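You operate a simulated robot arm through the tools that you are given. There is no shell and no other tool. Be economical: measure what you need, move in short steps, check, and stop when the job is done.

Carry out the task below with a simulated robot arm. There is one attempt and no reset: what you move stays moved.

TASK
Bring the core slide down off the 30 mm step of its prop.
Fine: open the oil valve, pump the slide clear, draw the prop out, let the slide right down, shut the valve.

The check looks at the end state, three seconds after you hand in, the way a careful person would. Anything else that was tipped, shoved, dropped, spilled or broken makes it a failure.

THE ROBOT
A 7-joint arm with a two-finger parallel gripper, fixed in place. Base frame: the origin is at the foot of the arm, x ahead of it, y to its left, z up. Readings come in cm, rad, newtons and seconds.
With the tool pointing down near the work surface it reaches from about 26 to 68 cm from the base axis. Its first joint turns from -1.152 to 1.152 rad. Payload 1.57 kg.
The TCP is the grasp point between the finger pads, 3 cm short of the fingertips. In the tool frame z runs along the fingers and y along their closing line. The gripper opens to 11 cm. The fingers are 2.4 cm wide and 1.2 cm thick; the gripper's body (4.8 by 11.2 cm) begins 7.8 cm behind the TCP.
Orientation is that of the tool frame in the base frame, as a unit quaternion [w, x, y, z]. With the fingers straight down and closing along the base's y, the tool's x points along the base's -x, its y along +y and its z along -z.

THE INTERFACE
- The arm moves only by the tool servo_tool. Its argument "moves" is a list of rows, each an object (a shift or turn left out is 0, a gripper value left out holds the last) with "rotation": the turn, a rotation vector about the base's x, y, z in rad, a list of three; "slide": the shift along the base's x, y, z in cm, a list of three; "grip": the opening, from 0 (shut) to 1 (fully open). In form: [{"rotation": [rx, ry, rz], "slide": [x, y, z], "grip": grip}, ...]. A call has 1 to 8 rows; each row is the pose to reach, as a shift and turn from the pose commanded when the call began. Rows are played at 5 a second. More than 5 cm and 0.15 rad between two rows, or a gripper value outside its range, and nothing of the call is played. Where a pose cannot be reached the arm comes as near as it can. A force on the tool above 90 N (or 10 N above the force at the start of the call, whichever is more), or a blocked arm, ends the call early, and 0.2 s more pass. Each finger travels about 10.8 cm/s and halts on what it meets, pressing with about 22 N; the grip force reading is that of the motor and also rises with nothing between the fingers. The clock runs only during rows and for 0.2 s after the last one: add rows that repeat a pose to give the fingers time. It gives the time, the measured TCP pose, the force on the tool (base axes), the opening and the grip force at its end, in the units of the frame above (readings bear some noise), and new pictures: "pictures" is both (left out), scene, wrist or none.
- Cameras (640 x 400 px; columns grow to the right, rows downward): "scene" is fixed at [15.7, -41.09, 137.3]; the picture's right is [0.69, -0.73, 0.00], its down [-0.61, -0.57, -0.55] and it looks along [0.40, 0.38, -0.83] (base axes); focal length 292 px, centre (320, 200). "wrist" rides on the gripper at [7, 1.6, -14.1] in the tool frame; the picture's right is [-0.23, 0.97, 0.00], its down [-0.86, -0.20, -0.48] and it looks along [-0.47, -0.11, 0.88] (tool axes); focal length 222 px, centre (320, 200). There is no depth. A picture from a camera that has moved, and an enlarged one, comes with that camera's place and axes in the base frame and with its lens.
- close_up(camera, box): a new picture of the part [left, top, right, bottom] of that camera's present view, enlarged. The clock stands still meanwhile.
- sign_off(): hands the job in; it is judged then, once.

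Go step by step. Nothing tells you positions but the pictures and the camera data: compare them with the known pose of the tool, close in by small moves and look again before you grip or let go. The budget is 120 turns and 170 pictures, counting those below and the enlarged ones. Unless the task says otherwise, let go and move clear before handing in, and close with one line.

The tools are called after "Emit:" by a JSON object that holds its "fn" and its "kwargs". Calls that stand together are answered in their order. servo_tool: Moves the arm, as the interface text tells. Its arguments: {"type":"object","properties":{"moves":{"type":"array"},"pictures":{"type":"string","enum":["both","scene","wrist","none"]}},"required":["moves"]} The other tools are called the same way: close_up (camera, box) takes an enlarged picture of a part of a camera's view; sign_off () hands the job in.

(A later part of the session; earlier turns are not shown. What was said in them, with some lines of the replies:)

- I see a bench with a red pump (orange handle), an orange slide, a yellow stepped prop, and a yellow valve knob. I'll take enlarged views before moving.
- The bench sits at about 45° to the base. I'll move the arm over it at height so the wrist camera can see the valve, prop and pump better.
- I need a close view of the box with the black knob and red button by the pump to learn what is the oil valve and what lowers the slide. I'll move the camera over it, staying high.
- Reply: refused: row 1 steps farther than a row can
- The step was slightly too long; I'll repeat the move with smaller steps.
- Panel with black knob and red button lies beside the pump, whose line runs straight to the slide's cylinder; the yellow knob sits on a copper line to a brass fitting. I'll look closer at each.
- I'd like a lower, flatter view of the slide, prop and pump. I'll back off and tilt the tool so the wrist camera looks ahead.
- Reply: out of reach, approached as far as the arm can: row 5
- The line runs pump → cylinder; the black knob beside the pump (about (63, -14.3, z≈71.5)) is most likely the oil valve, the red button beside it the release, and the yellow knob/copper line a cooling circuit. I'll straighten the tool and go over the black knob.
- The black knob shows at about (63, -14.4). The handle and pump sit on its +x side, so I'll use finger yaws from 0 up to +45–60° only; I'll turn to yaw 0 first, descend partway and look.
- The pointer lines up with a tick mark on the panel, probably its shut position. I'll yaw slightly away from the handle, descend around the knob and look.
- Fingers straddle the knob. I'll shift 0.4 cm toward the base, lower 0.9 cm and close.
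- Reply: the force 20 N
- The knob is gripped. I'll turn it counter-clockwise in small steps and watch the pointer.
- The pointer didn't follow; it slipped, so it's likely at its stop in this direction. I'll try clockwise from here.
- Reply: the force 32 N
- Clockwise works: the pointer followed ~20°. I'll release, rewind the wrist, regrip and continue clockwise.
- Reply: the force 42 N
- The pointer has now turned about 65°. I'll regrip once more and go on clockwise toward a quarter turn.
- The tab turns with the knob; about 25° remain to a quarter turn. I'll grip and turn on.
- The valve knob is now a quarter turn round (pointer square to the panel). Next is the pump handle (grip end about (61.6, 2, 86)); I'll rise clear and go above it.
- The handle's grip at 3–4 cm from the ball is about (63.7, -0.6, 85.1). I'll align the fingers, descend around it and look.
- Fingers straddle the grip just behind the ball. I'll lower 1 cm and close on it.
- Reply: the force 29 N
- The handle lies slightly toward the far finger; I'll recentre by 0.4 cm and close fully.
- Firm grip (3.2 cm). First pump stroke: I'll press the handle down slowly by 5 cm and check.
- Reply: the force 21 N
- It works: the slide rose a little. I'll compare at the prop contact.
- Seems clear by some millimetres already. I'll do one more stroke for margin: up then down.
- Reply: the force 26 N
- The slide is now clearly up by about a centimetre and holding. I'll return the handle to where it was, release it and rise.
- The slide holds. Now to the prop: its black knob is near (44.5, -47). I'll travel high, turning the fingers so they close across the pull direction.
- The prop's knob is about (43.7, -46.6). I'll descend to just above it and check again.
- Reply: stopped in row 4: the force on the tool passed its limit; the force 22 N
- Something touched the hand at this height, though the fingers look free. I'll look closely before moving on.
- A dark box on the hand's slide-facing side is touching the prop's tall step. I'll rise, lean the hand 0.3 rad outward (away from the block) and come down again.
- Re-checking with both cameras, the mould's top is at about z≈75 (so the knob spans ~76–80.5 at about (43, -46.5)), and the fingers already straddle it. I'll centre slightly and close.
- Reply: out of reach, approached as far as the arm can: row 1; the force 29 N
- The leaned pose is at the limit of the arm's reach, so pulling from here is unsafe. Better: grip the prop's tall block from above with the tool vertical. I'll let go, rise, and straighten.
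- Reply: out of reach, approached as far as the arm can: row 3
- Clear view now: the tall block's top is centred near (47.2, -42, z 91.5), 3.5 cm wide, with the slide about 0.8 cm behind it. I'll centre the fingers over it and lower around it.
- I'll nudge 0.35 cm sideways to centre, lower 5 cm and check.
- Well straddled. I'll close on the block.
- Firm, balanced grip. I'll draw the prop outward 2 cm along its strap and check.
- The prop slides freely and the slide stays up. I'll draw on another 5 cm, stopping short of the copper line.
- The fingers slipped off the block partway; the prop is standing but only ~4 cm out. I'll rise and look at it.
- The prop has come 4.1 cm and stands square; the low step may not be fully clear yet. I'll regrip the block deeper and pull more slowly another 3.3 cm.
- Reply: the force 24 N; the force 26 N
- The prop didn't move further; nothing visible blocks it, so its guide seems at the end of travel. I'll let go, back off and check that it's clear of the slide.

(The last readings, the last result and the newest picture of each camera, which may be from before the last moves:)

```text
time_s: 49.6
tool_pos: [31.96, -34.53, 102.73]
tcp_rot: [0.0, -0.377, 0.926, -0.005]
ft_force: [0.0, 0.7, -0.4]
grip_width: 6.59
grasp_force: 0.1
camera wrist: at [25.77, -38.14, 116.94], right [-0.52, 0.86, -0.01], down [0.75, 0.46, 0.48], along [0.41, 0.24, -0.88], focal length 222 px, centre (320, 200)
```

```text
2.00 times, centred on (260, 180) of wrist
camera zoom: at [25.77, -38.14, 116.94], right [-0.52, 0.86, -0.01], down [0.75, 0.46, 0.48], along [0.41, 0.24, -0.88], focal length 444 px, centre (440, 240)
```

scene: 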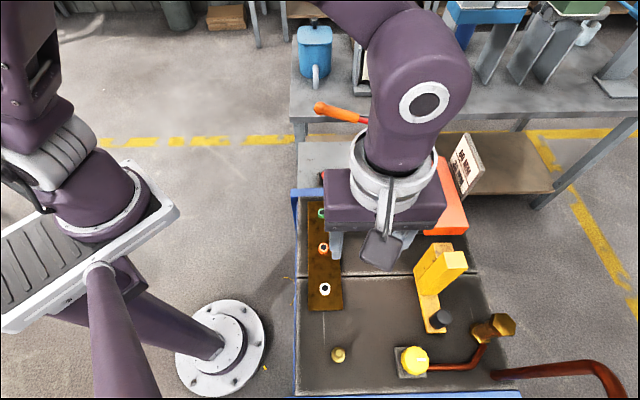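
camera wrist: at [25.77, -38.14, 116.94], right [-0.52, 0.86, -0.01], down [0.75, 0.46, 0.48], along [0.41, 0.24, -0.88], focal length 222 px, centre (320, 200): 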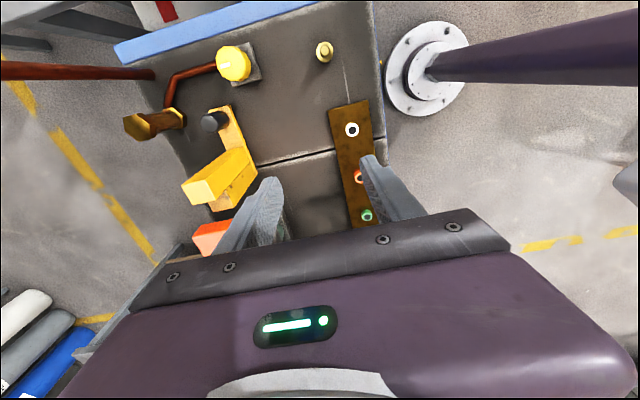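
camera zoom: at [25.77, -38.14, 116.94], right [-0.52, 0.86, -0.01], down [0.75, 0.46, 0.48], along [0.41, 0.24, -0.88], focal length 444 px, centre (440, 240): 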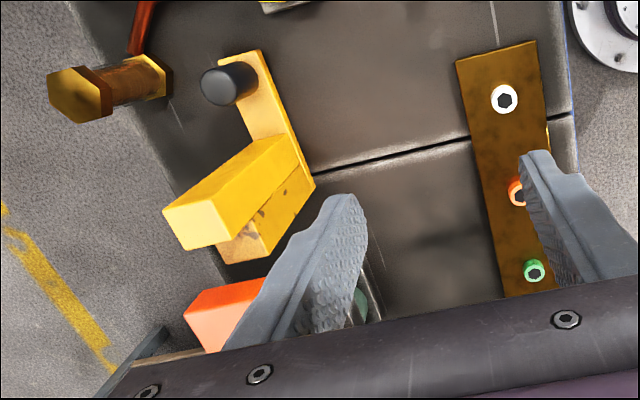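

The step's top is now entirely visible, but I want to confirm the gap to the slide by looking straight down on it.

Emit:
{"fn": "servo_tool", "kwargs": {"moves": [{"slide": [4.5, 0, 1]}, {"slide": [9, 0, 2]}, {"slide": [13.5, 0, 3]}, {"slide": [18, -0.5, 3]}, {"slide": [22, -1, 3]}], "pictures": "wrist"}}

Emit:
{"fn": "close_up", "kwargs": {"camera": "wrist", "box": [200, 0, 440, 150]}}

```text
time_s: 50.8
tool_pos: [54.17, -35.23, 106.05]
tcp_rot: [0.0, -0.377, 0.926, -0.003]
ft_force: [1.1, -0.1, 0.2]
grip_width: 6.58
grasp_force: 0.0
camera wrist: at [47.94, -38.88, 120.2], right [-0.52, 0.86, -0.01], down [0.75, 0.46, 0.48], along [0.41, 0.24, -0.88], focal length 222 px, centre (320, 200)
```

wrist: 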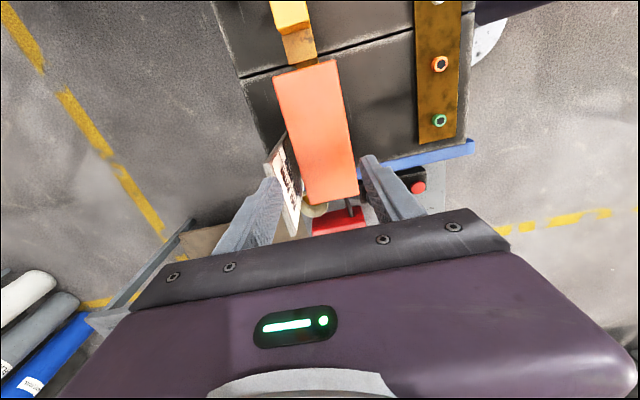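

```text
2.67 times, centred on (320, 75) of wrist
camera zoom: at [47.94, -38.88, 120.2], right [-0.52, 0.86, -0.01], down [0.75, 0.46, 0.48], along [0.41, 0.24, -0.88], focal length 592 px, centre (320, 533)
```

zoom: 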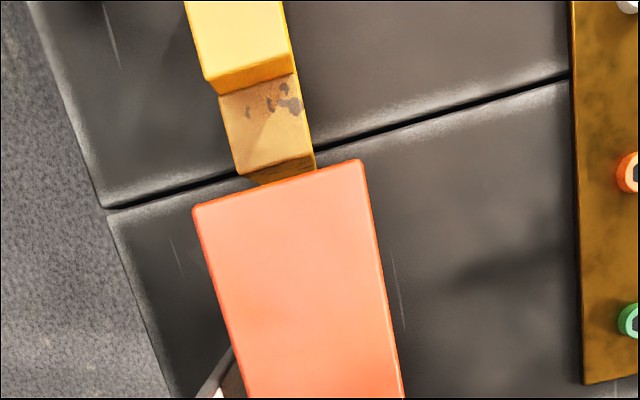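

Confirmed from straight above: the step is clear of the slide by over a centimetre, and the slide is holding with the valve open. The red button should lower it; I'll go over it with the fingers closed.

Emit:
{"fn": "servo_tool", "kwargs": {"moves": [{"slide": [0.2, 4.7, 0], "grip": 0}, {"slide": [0.4, 9.4, 0]}, {"slide": [0.6, 14.1, 0]}, {"slide": [0.9, 18.8, 0]}, {"slide": [1.1, 23.5, 0]}, {"slide": [1.3, 28.2, 0]}, {"slide": [1.3, 28.4, -4]}, {"slide": [1.3, 28.4, -8]}], "pictures": "none"}}

Emit:
{"fn": "servo_tool", "kwargs": {"moves": [{"slide": [0, 0, -5]}, {"slide": [0, 0, -10]}, {"slide": [0, 0, -15]}, {"slide": [0, 0, -19]}]}}

Emit:
{"fn": "close_up", "kwargs": {"camera": "scene", "box": [280, 100, 440, 200]}}

```text
time_s: 52.6
tool_pos: [54.69, -7.34, 97.97]
tcp_rot: [0.001, -0.377, 0.926, -0.005]
ft_force: [-0.1, 0.3, -0.7]
grip_width: 0.0
grasp_force: 21.6
```

```text
time_s: 53.6
tool_pos: [54.88, -7.32, 79.15]
tcp_rot: [0.001, -0.378, 0.926, -0.004]
ft_force: [-0.2, -0.4, -0.6]
grip_width: 0.0
grasp_force: 21.1
camera wrist: at [48.67, -10.92, 93.23], right [-0.52, 0.86, -0.01], down [0.75, 0.46, 0.48], along [0.41, 0.24, -0.88], focal length 222 px, centre (320, 200)
```

scene: 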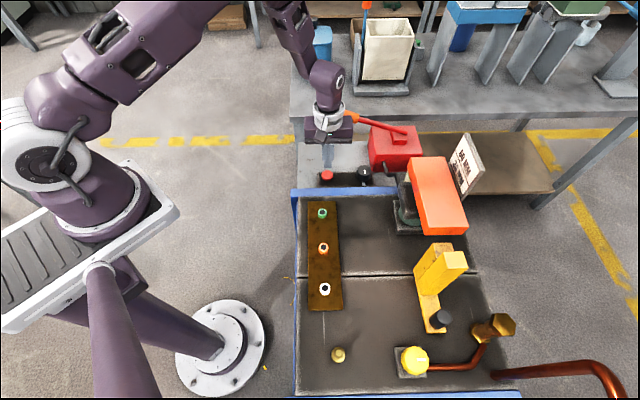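
wrist: 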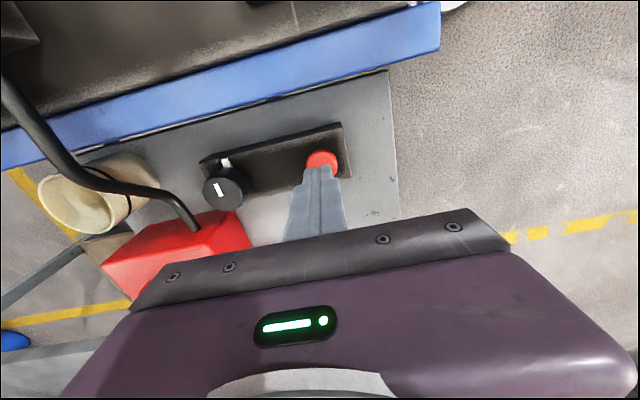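

```text
4.00 times, centred on (360, 150) of scene
camera zoom: at [15.7, -41.09, 137.3], right [0.69, -0.73, 0.0], down [-0.61, -0.57, -0.55], along [0.4, 0.38, -0.83], focal length 1167 px, centre (160, 400)
```

zoom: 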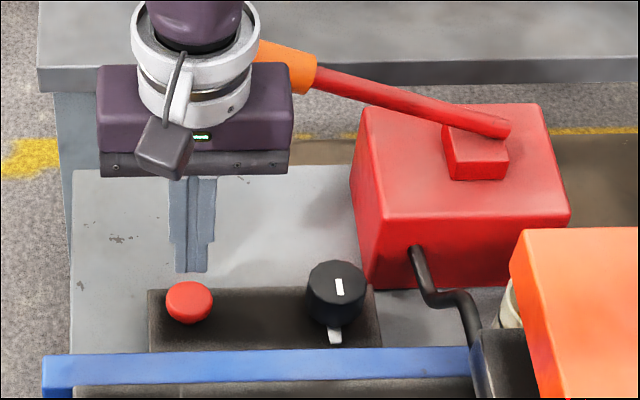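

The closed fingertips are right over the red button. I'll press gently and hold.

Emit:
{"fn": "servo_tool", "kwargs": {"moves": [{"slide": [0, 0.15, -2.5]}, {"slide": [0, 0.15, -4.5]}, {"slide": [0, 0.15, -5]}, {"slide": [0, 0.15, -5.3]}, {"slide": [0, 0.15, -5.6]}, {"slide": [0, 0.15, -5.6]}], "pictures": "scene"}}

Emit:
{"fn": "close_up", "kwargs": {"camera": "scene", "box": [300, 130, 460, 230]}}

```text
time_s: 55.0
tool_pos: [54.94, -6.99, 73.52]
tcp_rot: [0.0, -0.377, 0.926, -0.005]
ft_force: [-18.4, -4.0, 51.4]
grip_width: 0.0
grasp_force: 21.4
```

scene: 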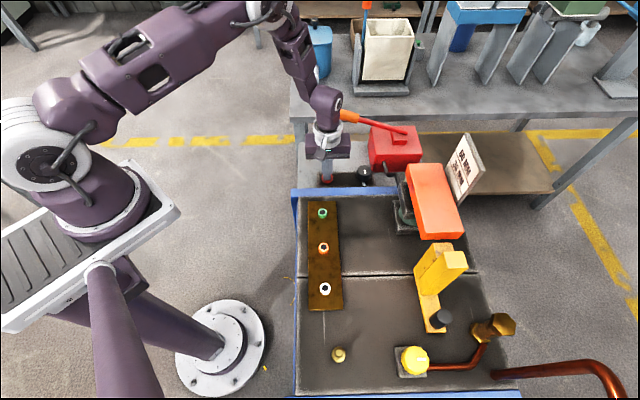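

```text
4.00 times, centred on (380, 180) of scene
camera zoom: at [15.58, -41.09, 137.31], right [0.69, -0.73, 0.0], down [-0.61, -0.57, -0.55], along [0.4, 0.38, -0.83], focal length 1167 px, centre (80, 280)
```

zoom: 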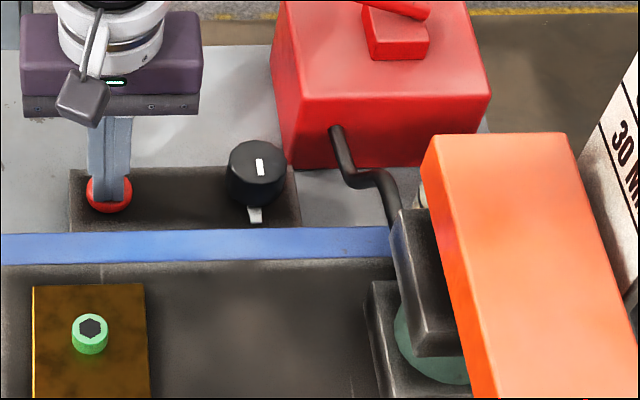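

The slide is sinking while the button is held. I'll keep holding and watch until it bottoms out.

Emit:
{"fn": "servo_tool", "kwargs": {"moves": [{}, {}, {}, {}, {}, {}, {}, {}], "pictures": "none"}}

Emit:
{"fn": "servo_tool", "kwargs": {"moves": [{}, {}, {}, {}, {}, {}, {}, {}], "pictures": "scene"}}

Emit:
{"fn": "servo_tool", "kwargs": {"moves": [{}, {}, {}, {}, {}, {}, {}, {}], "pictures": "scene"}}

```text
time_s: 56.8
tool_pos: [54.86, -7.02, 73.46]
tcp_rot: [0.001, -0.377, 0.926, -0.005]
ft_force: [-13.8, -14.0, 52.7]
grip_width: 0.01
grasp_force: 21.4
```

```text
time_s: 58.6
tool_pos: [55.04, -6.95, 73.46]
tcp_rot: [0.002, -0.377, 0.926, -0.005]
ft_force: [-10.1, -13.7, 51.9]
grip_width: 0.01
grasp_force: 21.4
```

scene: 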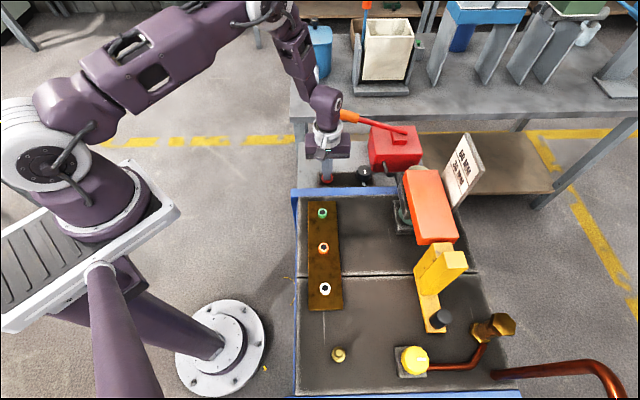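

```text
time_s: 60.4
tool_pos: [54.94, -7.07, 73.45]
tcp_rot: [0.002, -0.376, 0.927, -0.005]
ft_force: [-8.6, -10.0, 51.2]
grip_width: 0.0
grasp_force: 21.1
```

scene: 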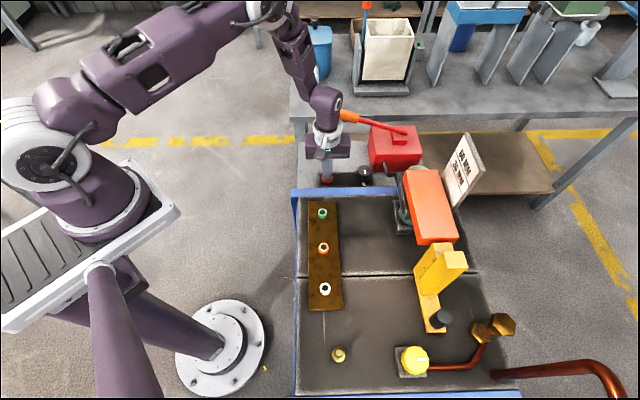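

The slide has stopped well below its former height. A closer look to confirm it's fully down.

Emit:
{"fn": "close_up", "kwargs": {"camera": "scene", "box": [370, 150, 490, 270]}}

Emit:
{"fn": "servo_tool", "kwargs": {"moves": [{}, {}, {}, {}, {}, {}, {}, {}], "pictures": "none"}}

Emit:
{"fn": "close_up", "kwargs": {"camera": "scene", "box": [370, 150, 490, 270]}}

```text
3.33 times, centred on (430, 210) of scene
camera zoom: at [15.6, -41.1, 137.31], right [0.69, -0.73, 0.0], down [-0.61, -0.57, -0.55], along [0.4, 0.38, -0.83], focal length 973 px, centre (-47, 167)
```

zoom: 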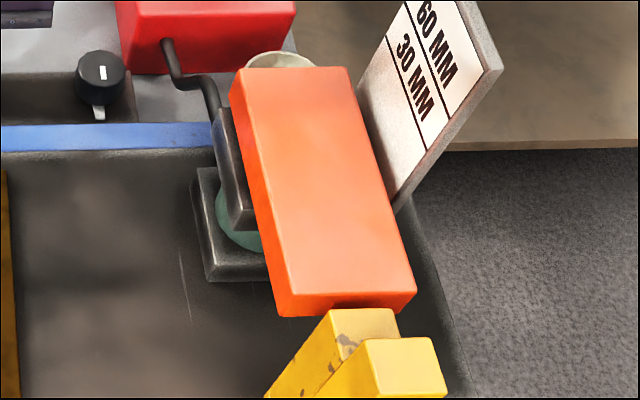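

```text
time_s: 62.2
tool_pos: [55.1, -6.93, 73.45]
tcp_rot: [0.002, -0.377, 0.926, -0.005]
ft_force: [-7.3, -5.9, 50.9]
grip_width: 0.0
grasp_force: 20.6
```

```text
3.33 times, centred on (430, 210) of scene
camera zoom: at [15.6, -41.09, 137.31], right [0.69, -0.73, 0.0], down [-0.61, -0.57, -0.55], along [0.4, 0.38, -0.83], focal length 973 px, centre (-47, 167)
```

zoom: 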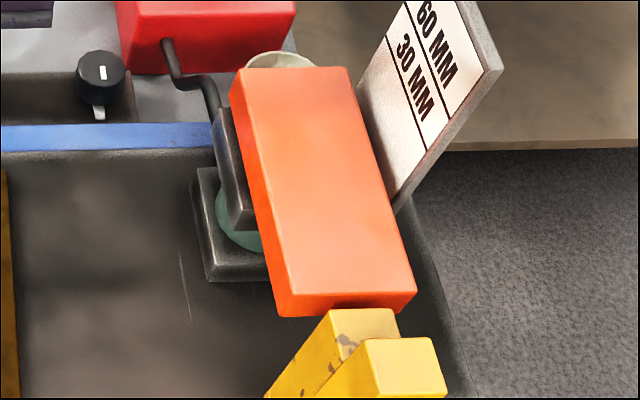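

Fully down and steady. I'll lift off the button, rise clear, and go back over the valve knob with fingers at yaw ~0.

Emit:
{"fn": "servo_tool", "kwargs": {"moves": [{"slide": [0, 0, 4]}, {"slide": [0, 0, 8]}, {"slide": [0, 0, 12.5]}, {"slide": [0, 0, 17]}, {"slide": [0, 0, 21], "grip": 0.5}], "pictures": "none"}}

Emit:
{"fn": "servo_tool", "kwargs": {"moves": [{"slide": [1.3, -1.2, 0], "rotation": [0, 0, -0.13]}, {"slide": [2.6, -2.4, 0], "rotation": [0, 0, -0.26]}, {"slide": [3.9, -3.6, 0], "rotation": [0, 0, -0.39]}, {"slide": [5.2, -4.8, 0], "rotation": [0, 0, -0.52]}, {"slide": [6.5, -6, 0], "rotation": [0, 0, -0.65]}, {"slide": [7.5, -7.1, 0], "rotation": [0, 0, -0.77]}, {"slide": [7.5, -7.1, -4], "rotation": [0, 0, -0.77]}], "pictures": "none"}}

```text
time_s: 63.4
tool_pos: [54.95, -7.33, 94.35]
tcp_rot: [-0.001, -0.376, 0.926, -0.003]
ft_force: [0.2, 0.2, -0.8]
grip_width: 5.49
grasp_force: 0.1
```

```text
time_s: 65.0
tool_pos: [62.58, -14.26, 90.35]
tcp_rot: [0.0, -0.001, 1.0, -0.005]
ft_force: [0.2, 0.1, 0.4]
grip_width: 5.5
grasp_force: 0.0
```

Emit:
{"fn": "servo_tool", "kwargs": {"moves": [{"slide": [-0.1, -0.05, -4]}, {"slide": [-0.1, -0.05, -8]}, {"slide": [-0.1, -0.05, -12]}, {"slide": [-0.1, -0.05, -15]}]}}

Emit:
{"fn": "close_up", "kwargs": {"camera": "wrist", "box": [200, 80, 440, 230]}}

```text
time_s: 66.0
tool_pos: [62.82, -14.02, 75.21]
tcp_rot: [0.0, -0.002, 1.0, -0.004]
ft_force: [0.4, -0.2, 0.1]
grip_width: 5.5
grasp_force: 0.1
camera wrist: at [55.81, -12.38, 89.37], right [0.22, 0.97, -0.01], down [0.86, -0.19, 0.48], along [0.46, -0.11, -0.88], focal length 222 px, centre (320, 200)
```

scene: 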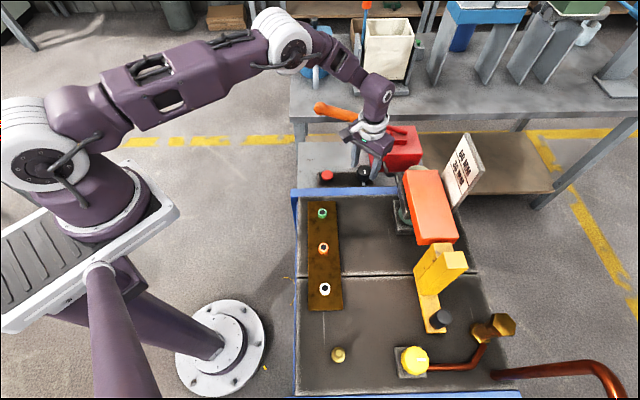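
wrist: 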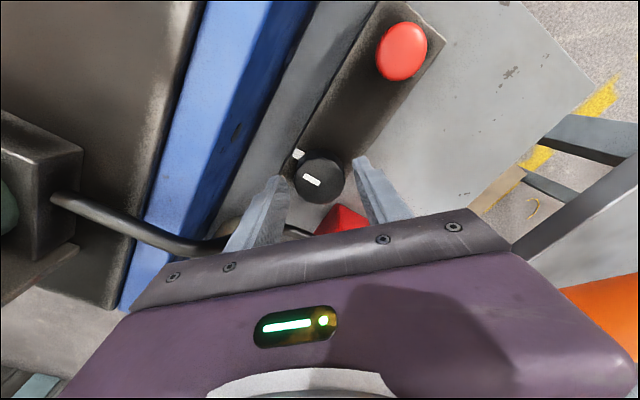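

```text
2.67 times, centred on (320, 155) of wrist
camera zoom: at [55.81, -12.38, 89.37], right [0.22, 0.97, -0.01], down [0.86, -0.19, 0.48], along [0.46, -0.11, -0.88], focal length 592 px, centre (320, 320)
```

zoom: 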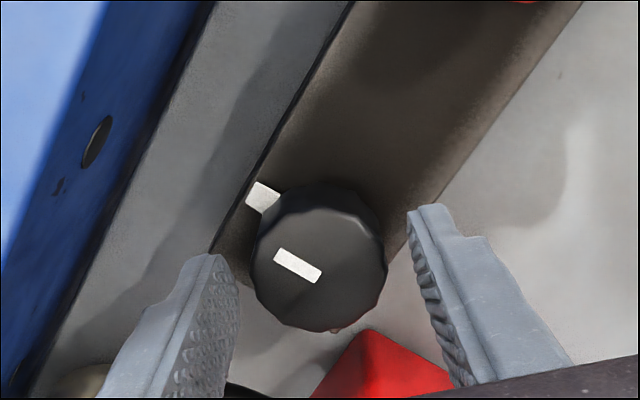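

Positioned over the knob. I'll centre, lower, grip, and turn counter-clockwise back to shut.

Emit:
{"fn": "servo_tool", "kwargs": {"moves": [{"slide": [-0.25, -0.2, -0.8]}, {"slide": [-0.25, -0.2, -1.6]}, {"slide": [-0.25, -0.2, -1.6], "grip": 0.25}, {"slide": [-0.25, -0.2, -1.6], "grip": 0.25}, {"slide": [-0.25, -0.2, -1.6], "grip": 0.25}], "pictures": "none"}}

Emit:
{"fn": "servo_tool", "kwargs": {"moves": [{"rotation": [0, 0, 0.13]}, {"rotation": [0, 0, 0.26]}, {"rotation": [0, 0, 0.39]}, {"rotation": [0, 0, 0.52]}, {"rotation": [0, 0, 0.65]}, {"rotation": [0, 0, 0.78]}, {"rotation": [0, 0, 0.85]}]}}

Emit:
{"fn": "close_up", "kwargs": {"camera": "scene", "box": [300, 90, 460, 190]}}

```text
time_s: 67.2
tool_pos: [62.44, -14.14, 73.78]
tcp_rot: [-0.001, -0.002, 1.0, -0.004]
ft_force: [-1.4, -2.5, 2.2]
grip_width: 4.17
grasp_force: 44.7
```

```text
time_s: 68.8
tool_pos: [62.57, -14.52, 73.9]
tcp_rot: [0.003, -0.416, 0.909, -0.006]
ft_force: [32.5, -20.0, -10.3]
grip_width: 4.15
grasp_force: 45.4
camera wrist: at [56.59, -18.67, 87.9], right [-0.59, 0.81, -0.01], down [0.71, 0.52, 0.48], along [0.4, 0.27, -0.88], focal length 222 px, centre (320, 200)
```

scene: 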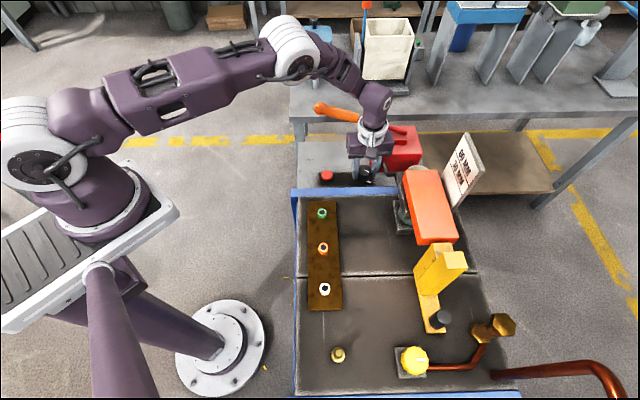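
wrist: 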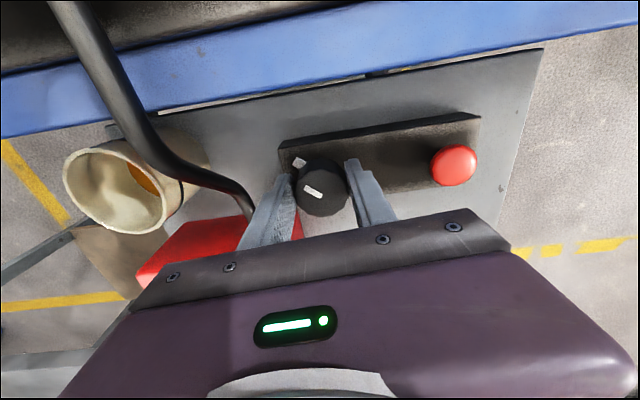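

```text
4.00 times, centred on (380, 140) of scene
camera zoom: at [15.79, -41.14, 137.27], right [0.69, -0.73, 0.0], down [-0.61, -0.57, -0.55], along [0.4, 0.38, -0.83], focal length 1167 px, centre (80, 440)
```

zoom: 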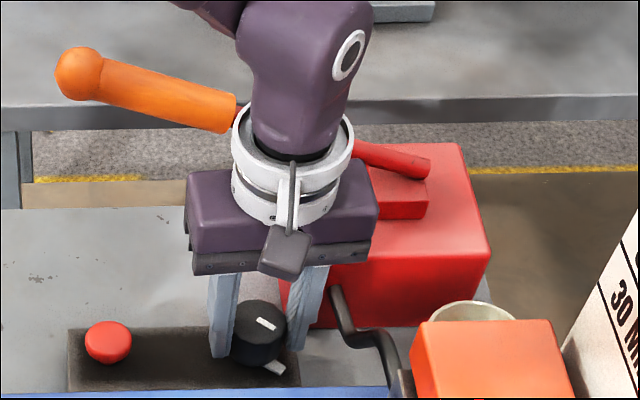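

The knob followed ~50°. One more regrip to finish the turn to its starting stop.

Emit:
{"fn": "servo_tool", "kwargs": {"moves": [{"grip": 0.48}, {"grip": 0.48, "rotation": [0, 0, -0.13]}, {"rotation": [0, 0, -0.27]}, {"rotation": [0, 0, -0.41]}, {"rotation": [0, 0, -0.55]}, {"rotation": [0, 0, -0.69]}, {"rotation": [0, 0, -0.8], "grip": 0.25}, {"rotation": [0, 0, -0.8], "grip": 0.25}], "pictures": "none"}}

Emit:
{"fn": "servo_tool", "kwargs": {"moves": [{}, {"rotation": [0, 0, 0.13]}, {"rotation": [0, 0, 0.26]}, {"rotation": [0, 0, 0.39]}, {"rotation": [0, 0, 0.52]}, {"rotation": [0, 0, 0.65]}, {"rotation": [0, 0, 0.78]}, {"rotation": [0, 0, 0.85]}], "pictures": "wrist"}}

Emit:
{"fn": "close_up", "kwargs": {"camera": "scene", "box": [300, 90, 460, 190]}}

```text
time_s: 70.6
tool_pos: [62.2, -14.09, 73.76]
tcp_rot: [-0.001, -0.025, 1.0, -0.003]
ft_force: [0.3, 8.1, -0.1]
grip_width: 4.18
grasp_force: 44.8
```

```text
time_s: 72.4
tool_pos: [62.61, -14.66, 73.69]
tcp_rot: [0.001, -0.437, 0.9, -0.007]
ft_force: [28.1, -30.4, -13.3]
grip_width: 4.13
grasp_force: 44.7
camera wrist: at [56.73, -19.05, 87.87], right [-0.62, 0.78, -0.01], down [0.68, 0.55, 0.48], along [0.38, 0.29, -0.88], focal length 222 px, centre (320, 200)
```

wrist: 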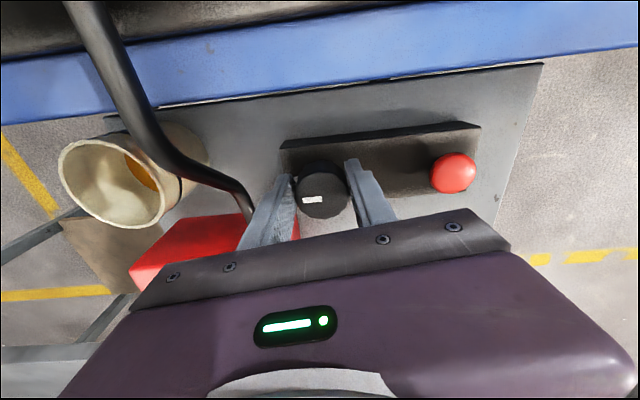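

```text
4.00 times, centred on (380, 140) of scene
camera zoom: at [15.78, -41.16, 137.26], right [0.69, -0.73, 0.0], down [-0.61, -0.57, -0.55], along [0.4, 0.38, -0.83], focal length 1167 px, centre (80, 440)
```

zoom: 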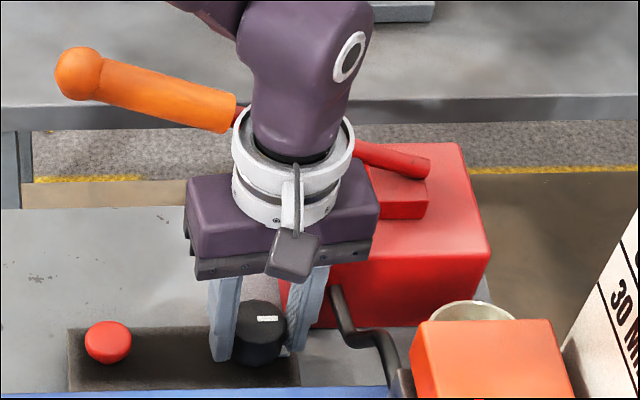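

The pointer is back in its original shut position. I'll release, rise clear and take a final look.

Emit:
{"fn": "servo_tool", "kwargs": {"moves": [{"grip": 0.48}, {"grip": 0.48}, {"slide": [0, 0, 4]}, {"slide": [0, 0, 9]}, {"slide": [0, 0, 14]}, {"slide": [0, 0, 19]}, {"slide": [-4, 1, 22]}, {"slide": [-8, 3, 24]}], "pictures": "none"}}

Emit:
{"fn": "servo_tool", "kwargs": {"moves": [{"slide": [-4.5, 1, 0]}, {"slide": [-9, 2, 0]}, {"slide": [-13.5, 3, 0]}, {"slide": [-18, 4, 0]}], "pictures": "scene"}}

Emit:
{"fn": "close_up", "kwargs": {"camera": "scene", "box": [300, 90, 460, 190]}}

Emit:
{"fn": "close_up", "kwargs": {"camera": "scene", "box": [360, 150, 520, 350]}}

```text
refused: row 7 steps farther than a row can; nothing moved
```

```text
time_s: 72.7
tool_pos: [62.1, -14.95, 74.44]
tcp_rot: [0.016, -0.437, 0.899, -0.02]
ft_force: [11.6, -11.4, 5.4]
grip_width: 4.22
grasp_force: 8.3
stopped in row 1: the force on the tool passed its limit (the readings are from after the stop); the commanded pose is now the measured one
```

scene: 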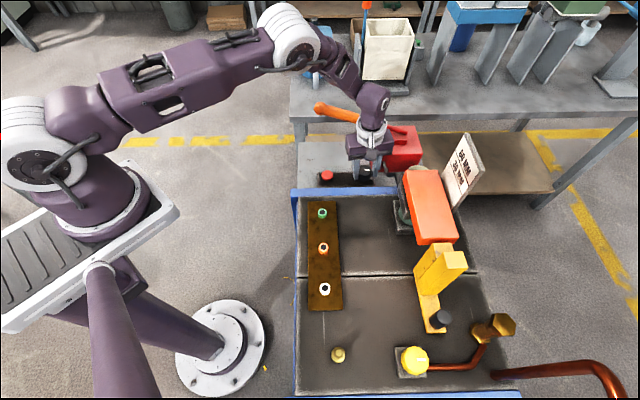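

```text
4.00 times, centred on (380, 140) of scene
camera zoom: at [15.71, -41.11, 137.29], right [0.69, -0.73, 0.0], down [-0.61, -0.57, -0.55], along [0.4, 0.38, -0.83], focal length 1167 px, centre (80, 440)
```

zoom: 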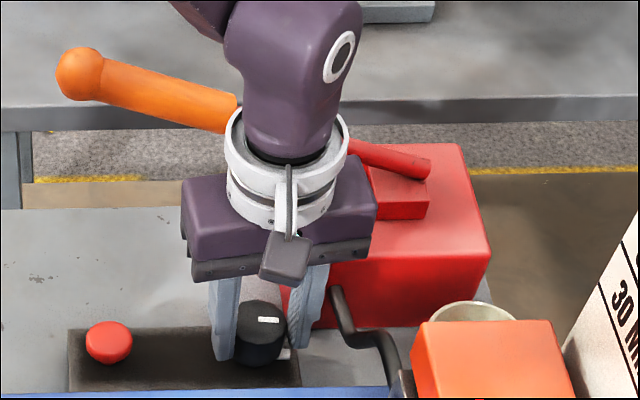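

```text
2.00 times, centred on (440, 250) of scene
camera zoom: at [15.71, -41.11, 137.29], right [0.69, -0.73, 0.0], down [-0.61, -0.57, -0.55], along [0.4, 0.38, -0.83], focal length 584 px, centre (80, 100)
```

zoom: 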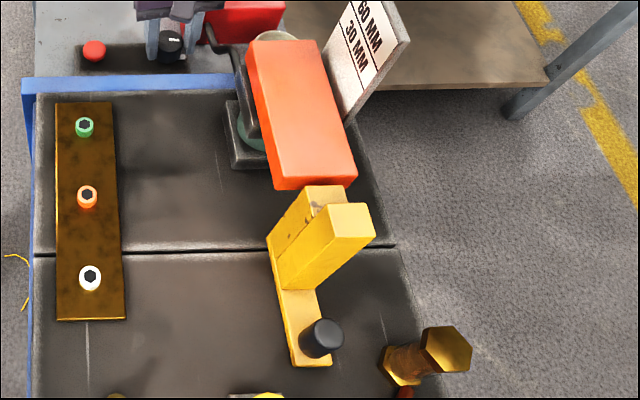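

My release call was refused for a too-long step, so the next one tugged at the still-held knob and stopped on force; the knob looks unharmed and still shut. I'll open first, then rise.

Emit:
{"fn": "servo_tool", "kwargs": {"moves": [{"grip": 0.5}, {"grip": 0.5}, {"grip": 0.5}], "pictures": "none"}}

Emit:
{"fn": "servo_tool", "kwargs": {"moves": [{"slide": [0, 0, 3]}, {"slide": [0, 0, 7]}, {"slide": [0, 0, 11]}, {"slide": [0, 0, 15]}, {"slide": [0, 0, 19]}, {"slide": [-3, 1, 22]}, {"slide": [-7, 2, 23]}, {"slide": [-11, 3, 23]}], "pictures": "wrist"}}

Emit:
{"fn": "close_up", "kwargs": {"camera": "scene", "box": [300, 90, 460, 190]}}

```text
time_s: 73.5
tool_pos: [62.05, -14.7, 74.2]
tcp_rot: [0.014, -0.436, 0.899, -0.017]
ft_force: [-0.2, -0.3, -0.4]
grip_width: 5.49
grasp_force: 0.1
```

```text
time_s: 75.3
tool_pos: [50.84, -11.46, 97.41]
tcp_rot: [0.014, -0.436, 0.9, -0.018]
ft_force: [-0.8, -0.5, 0.7]
grip_width: 5.5
grasp_force: 0.1
camera wrist: at [44.66, -15.74, 111.3], right [-0.62, 0.78, -0.04], down [0.67, 0.56, 0.5], along [0.41, 0.28, -0.87], focal length 222 px, centre (320, 200)
```

wrist: 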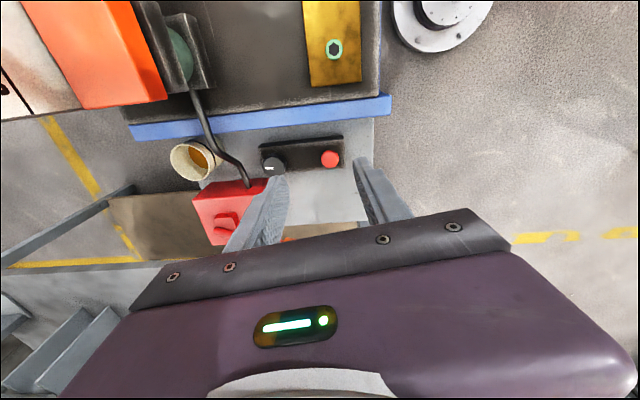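

```text
4.00 times, centred on (380, 140) of scene
camera zoom: at [15.7, -41.09, 137.3], right [0.69, -0.73, 0.0], down [-0.61, -0.57, -0.55], along [0.4, 0.38, -0.83], focal length 1167 px, centre (80, 440)
```

zoom: 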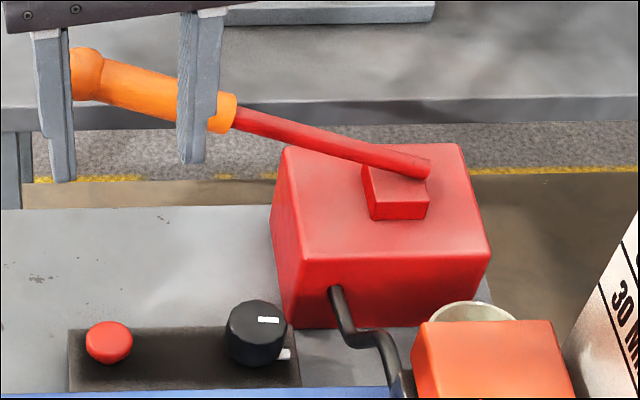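

The valve pointer and tab are back at their original shut position. The slide is fully down, the prop stands drawn out clear of it, and the arm is free of everything, so I'm handing in.

Emit:
{"fn": "sign_off", "kwargs": {}}

```text
The job is handed in.
```

The core slide is off the 30 mm step and fully down, the prop is drawn out and standing clear, and the oil valve is shut; I handed in without seeing the check result. Twice something was knocked or tugged: the hand touched the prop's block once, and the valve knob got a brief tug after I'd shut it. Neither left visible damage.
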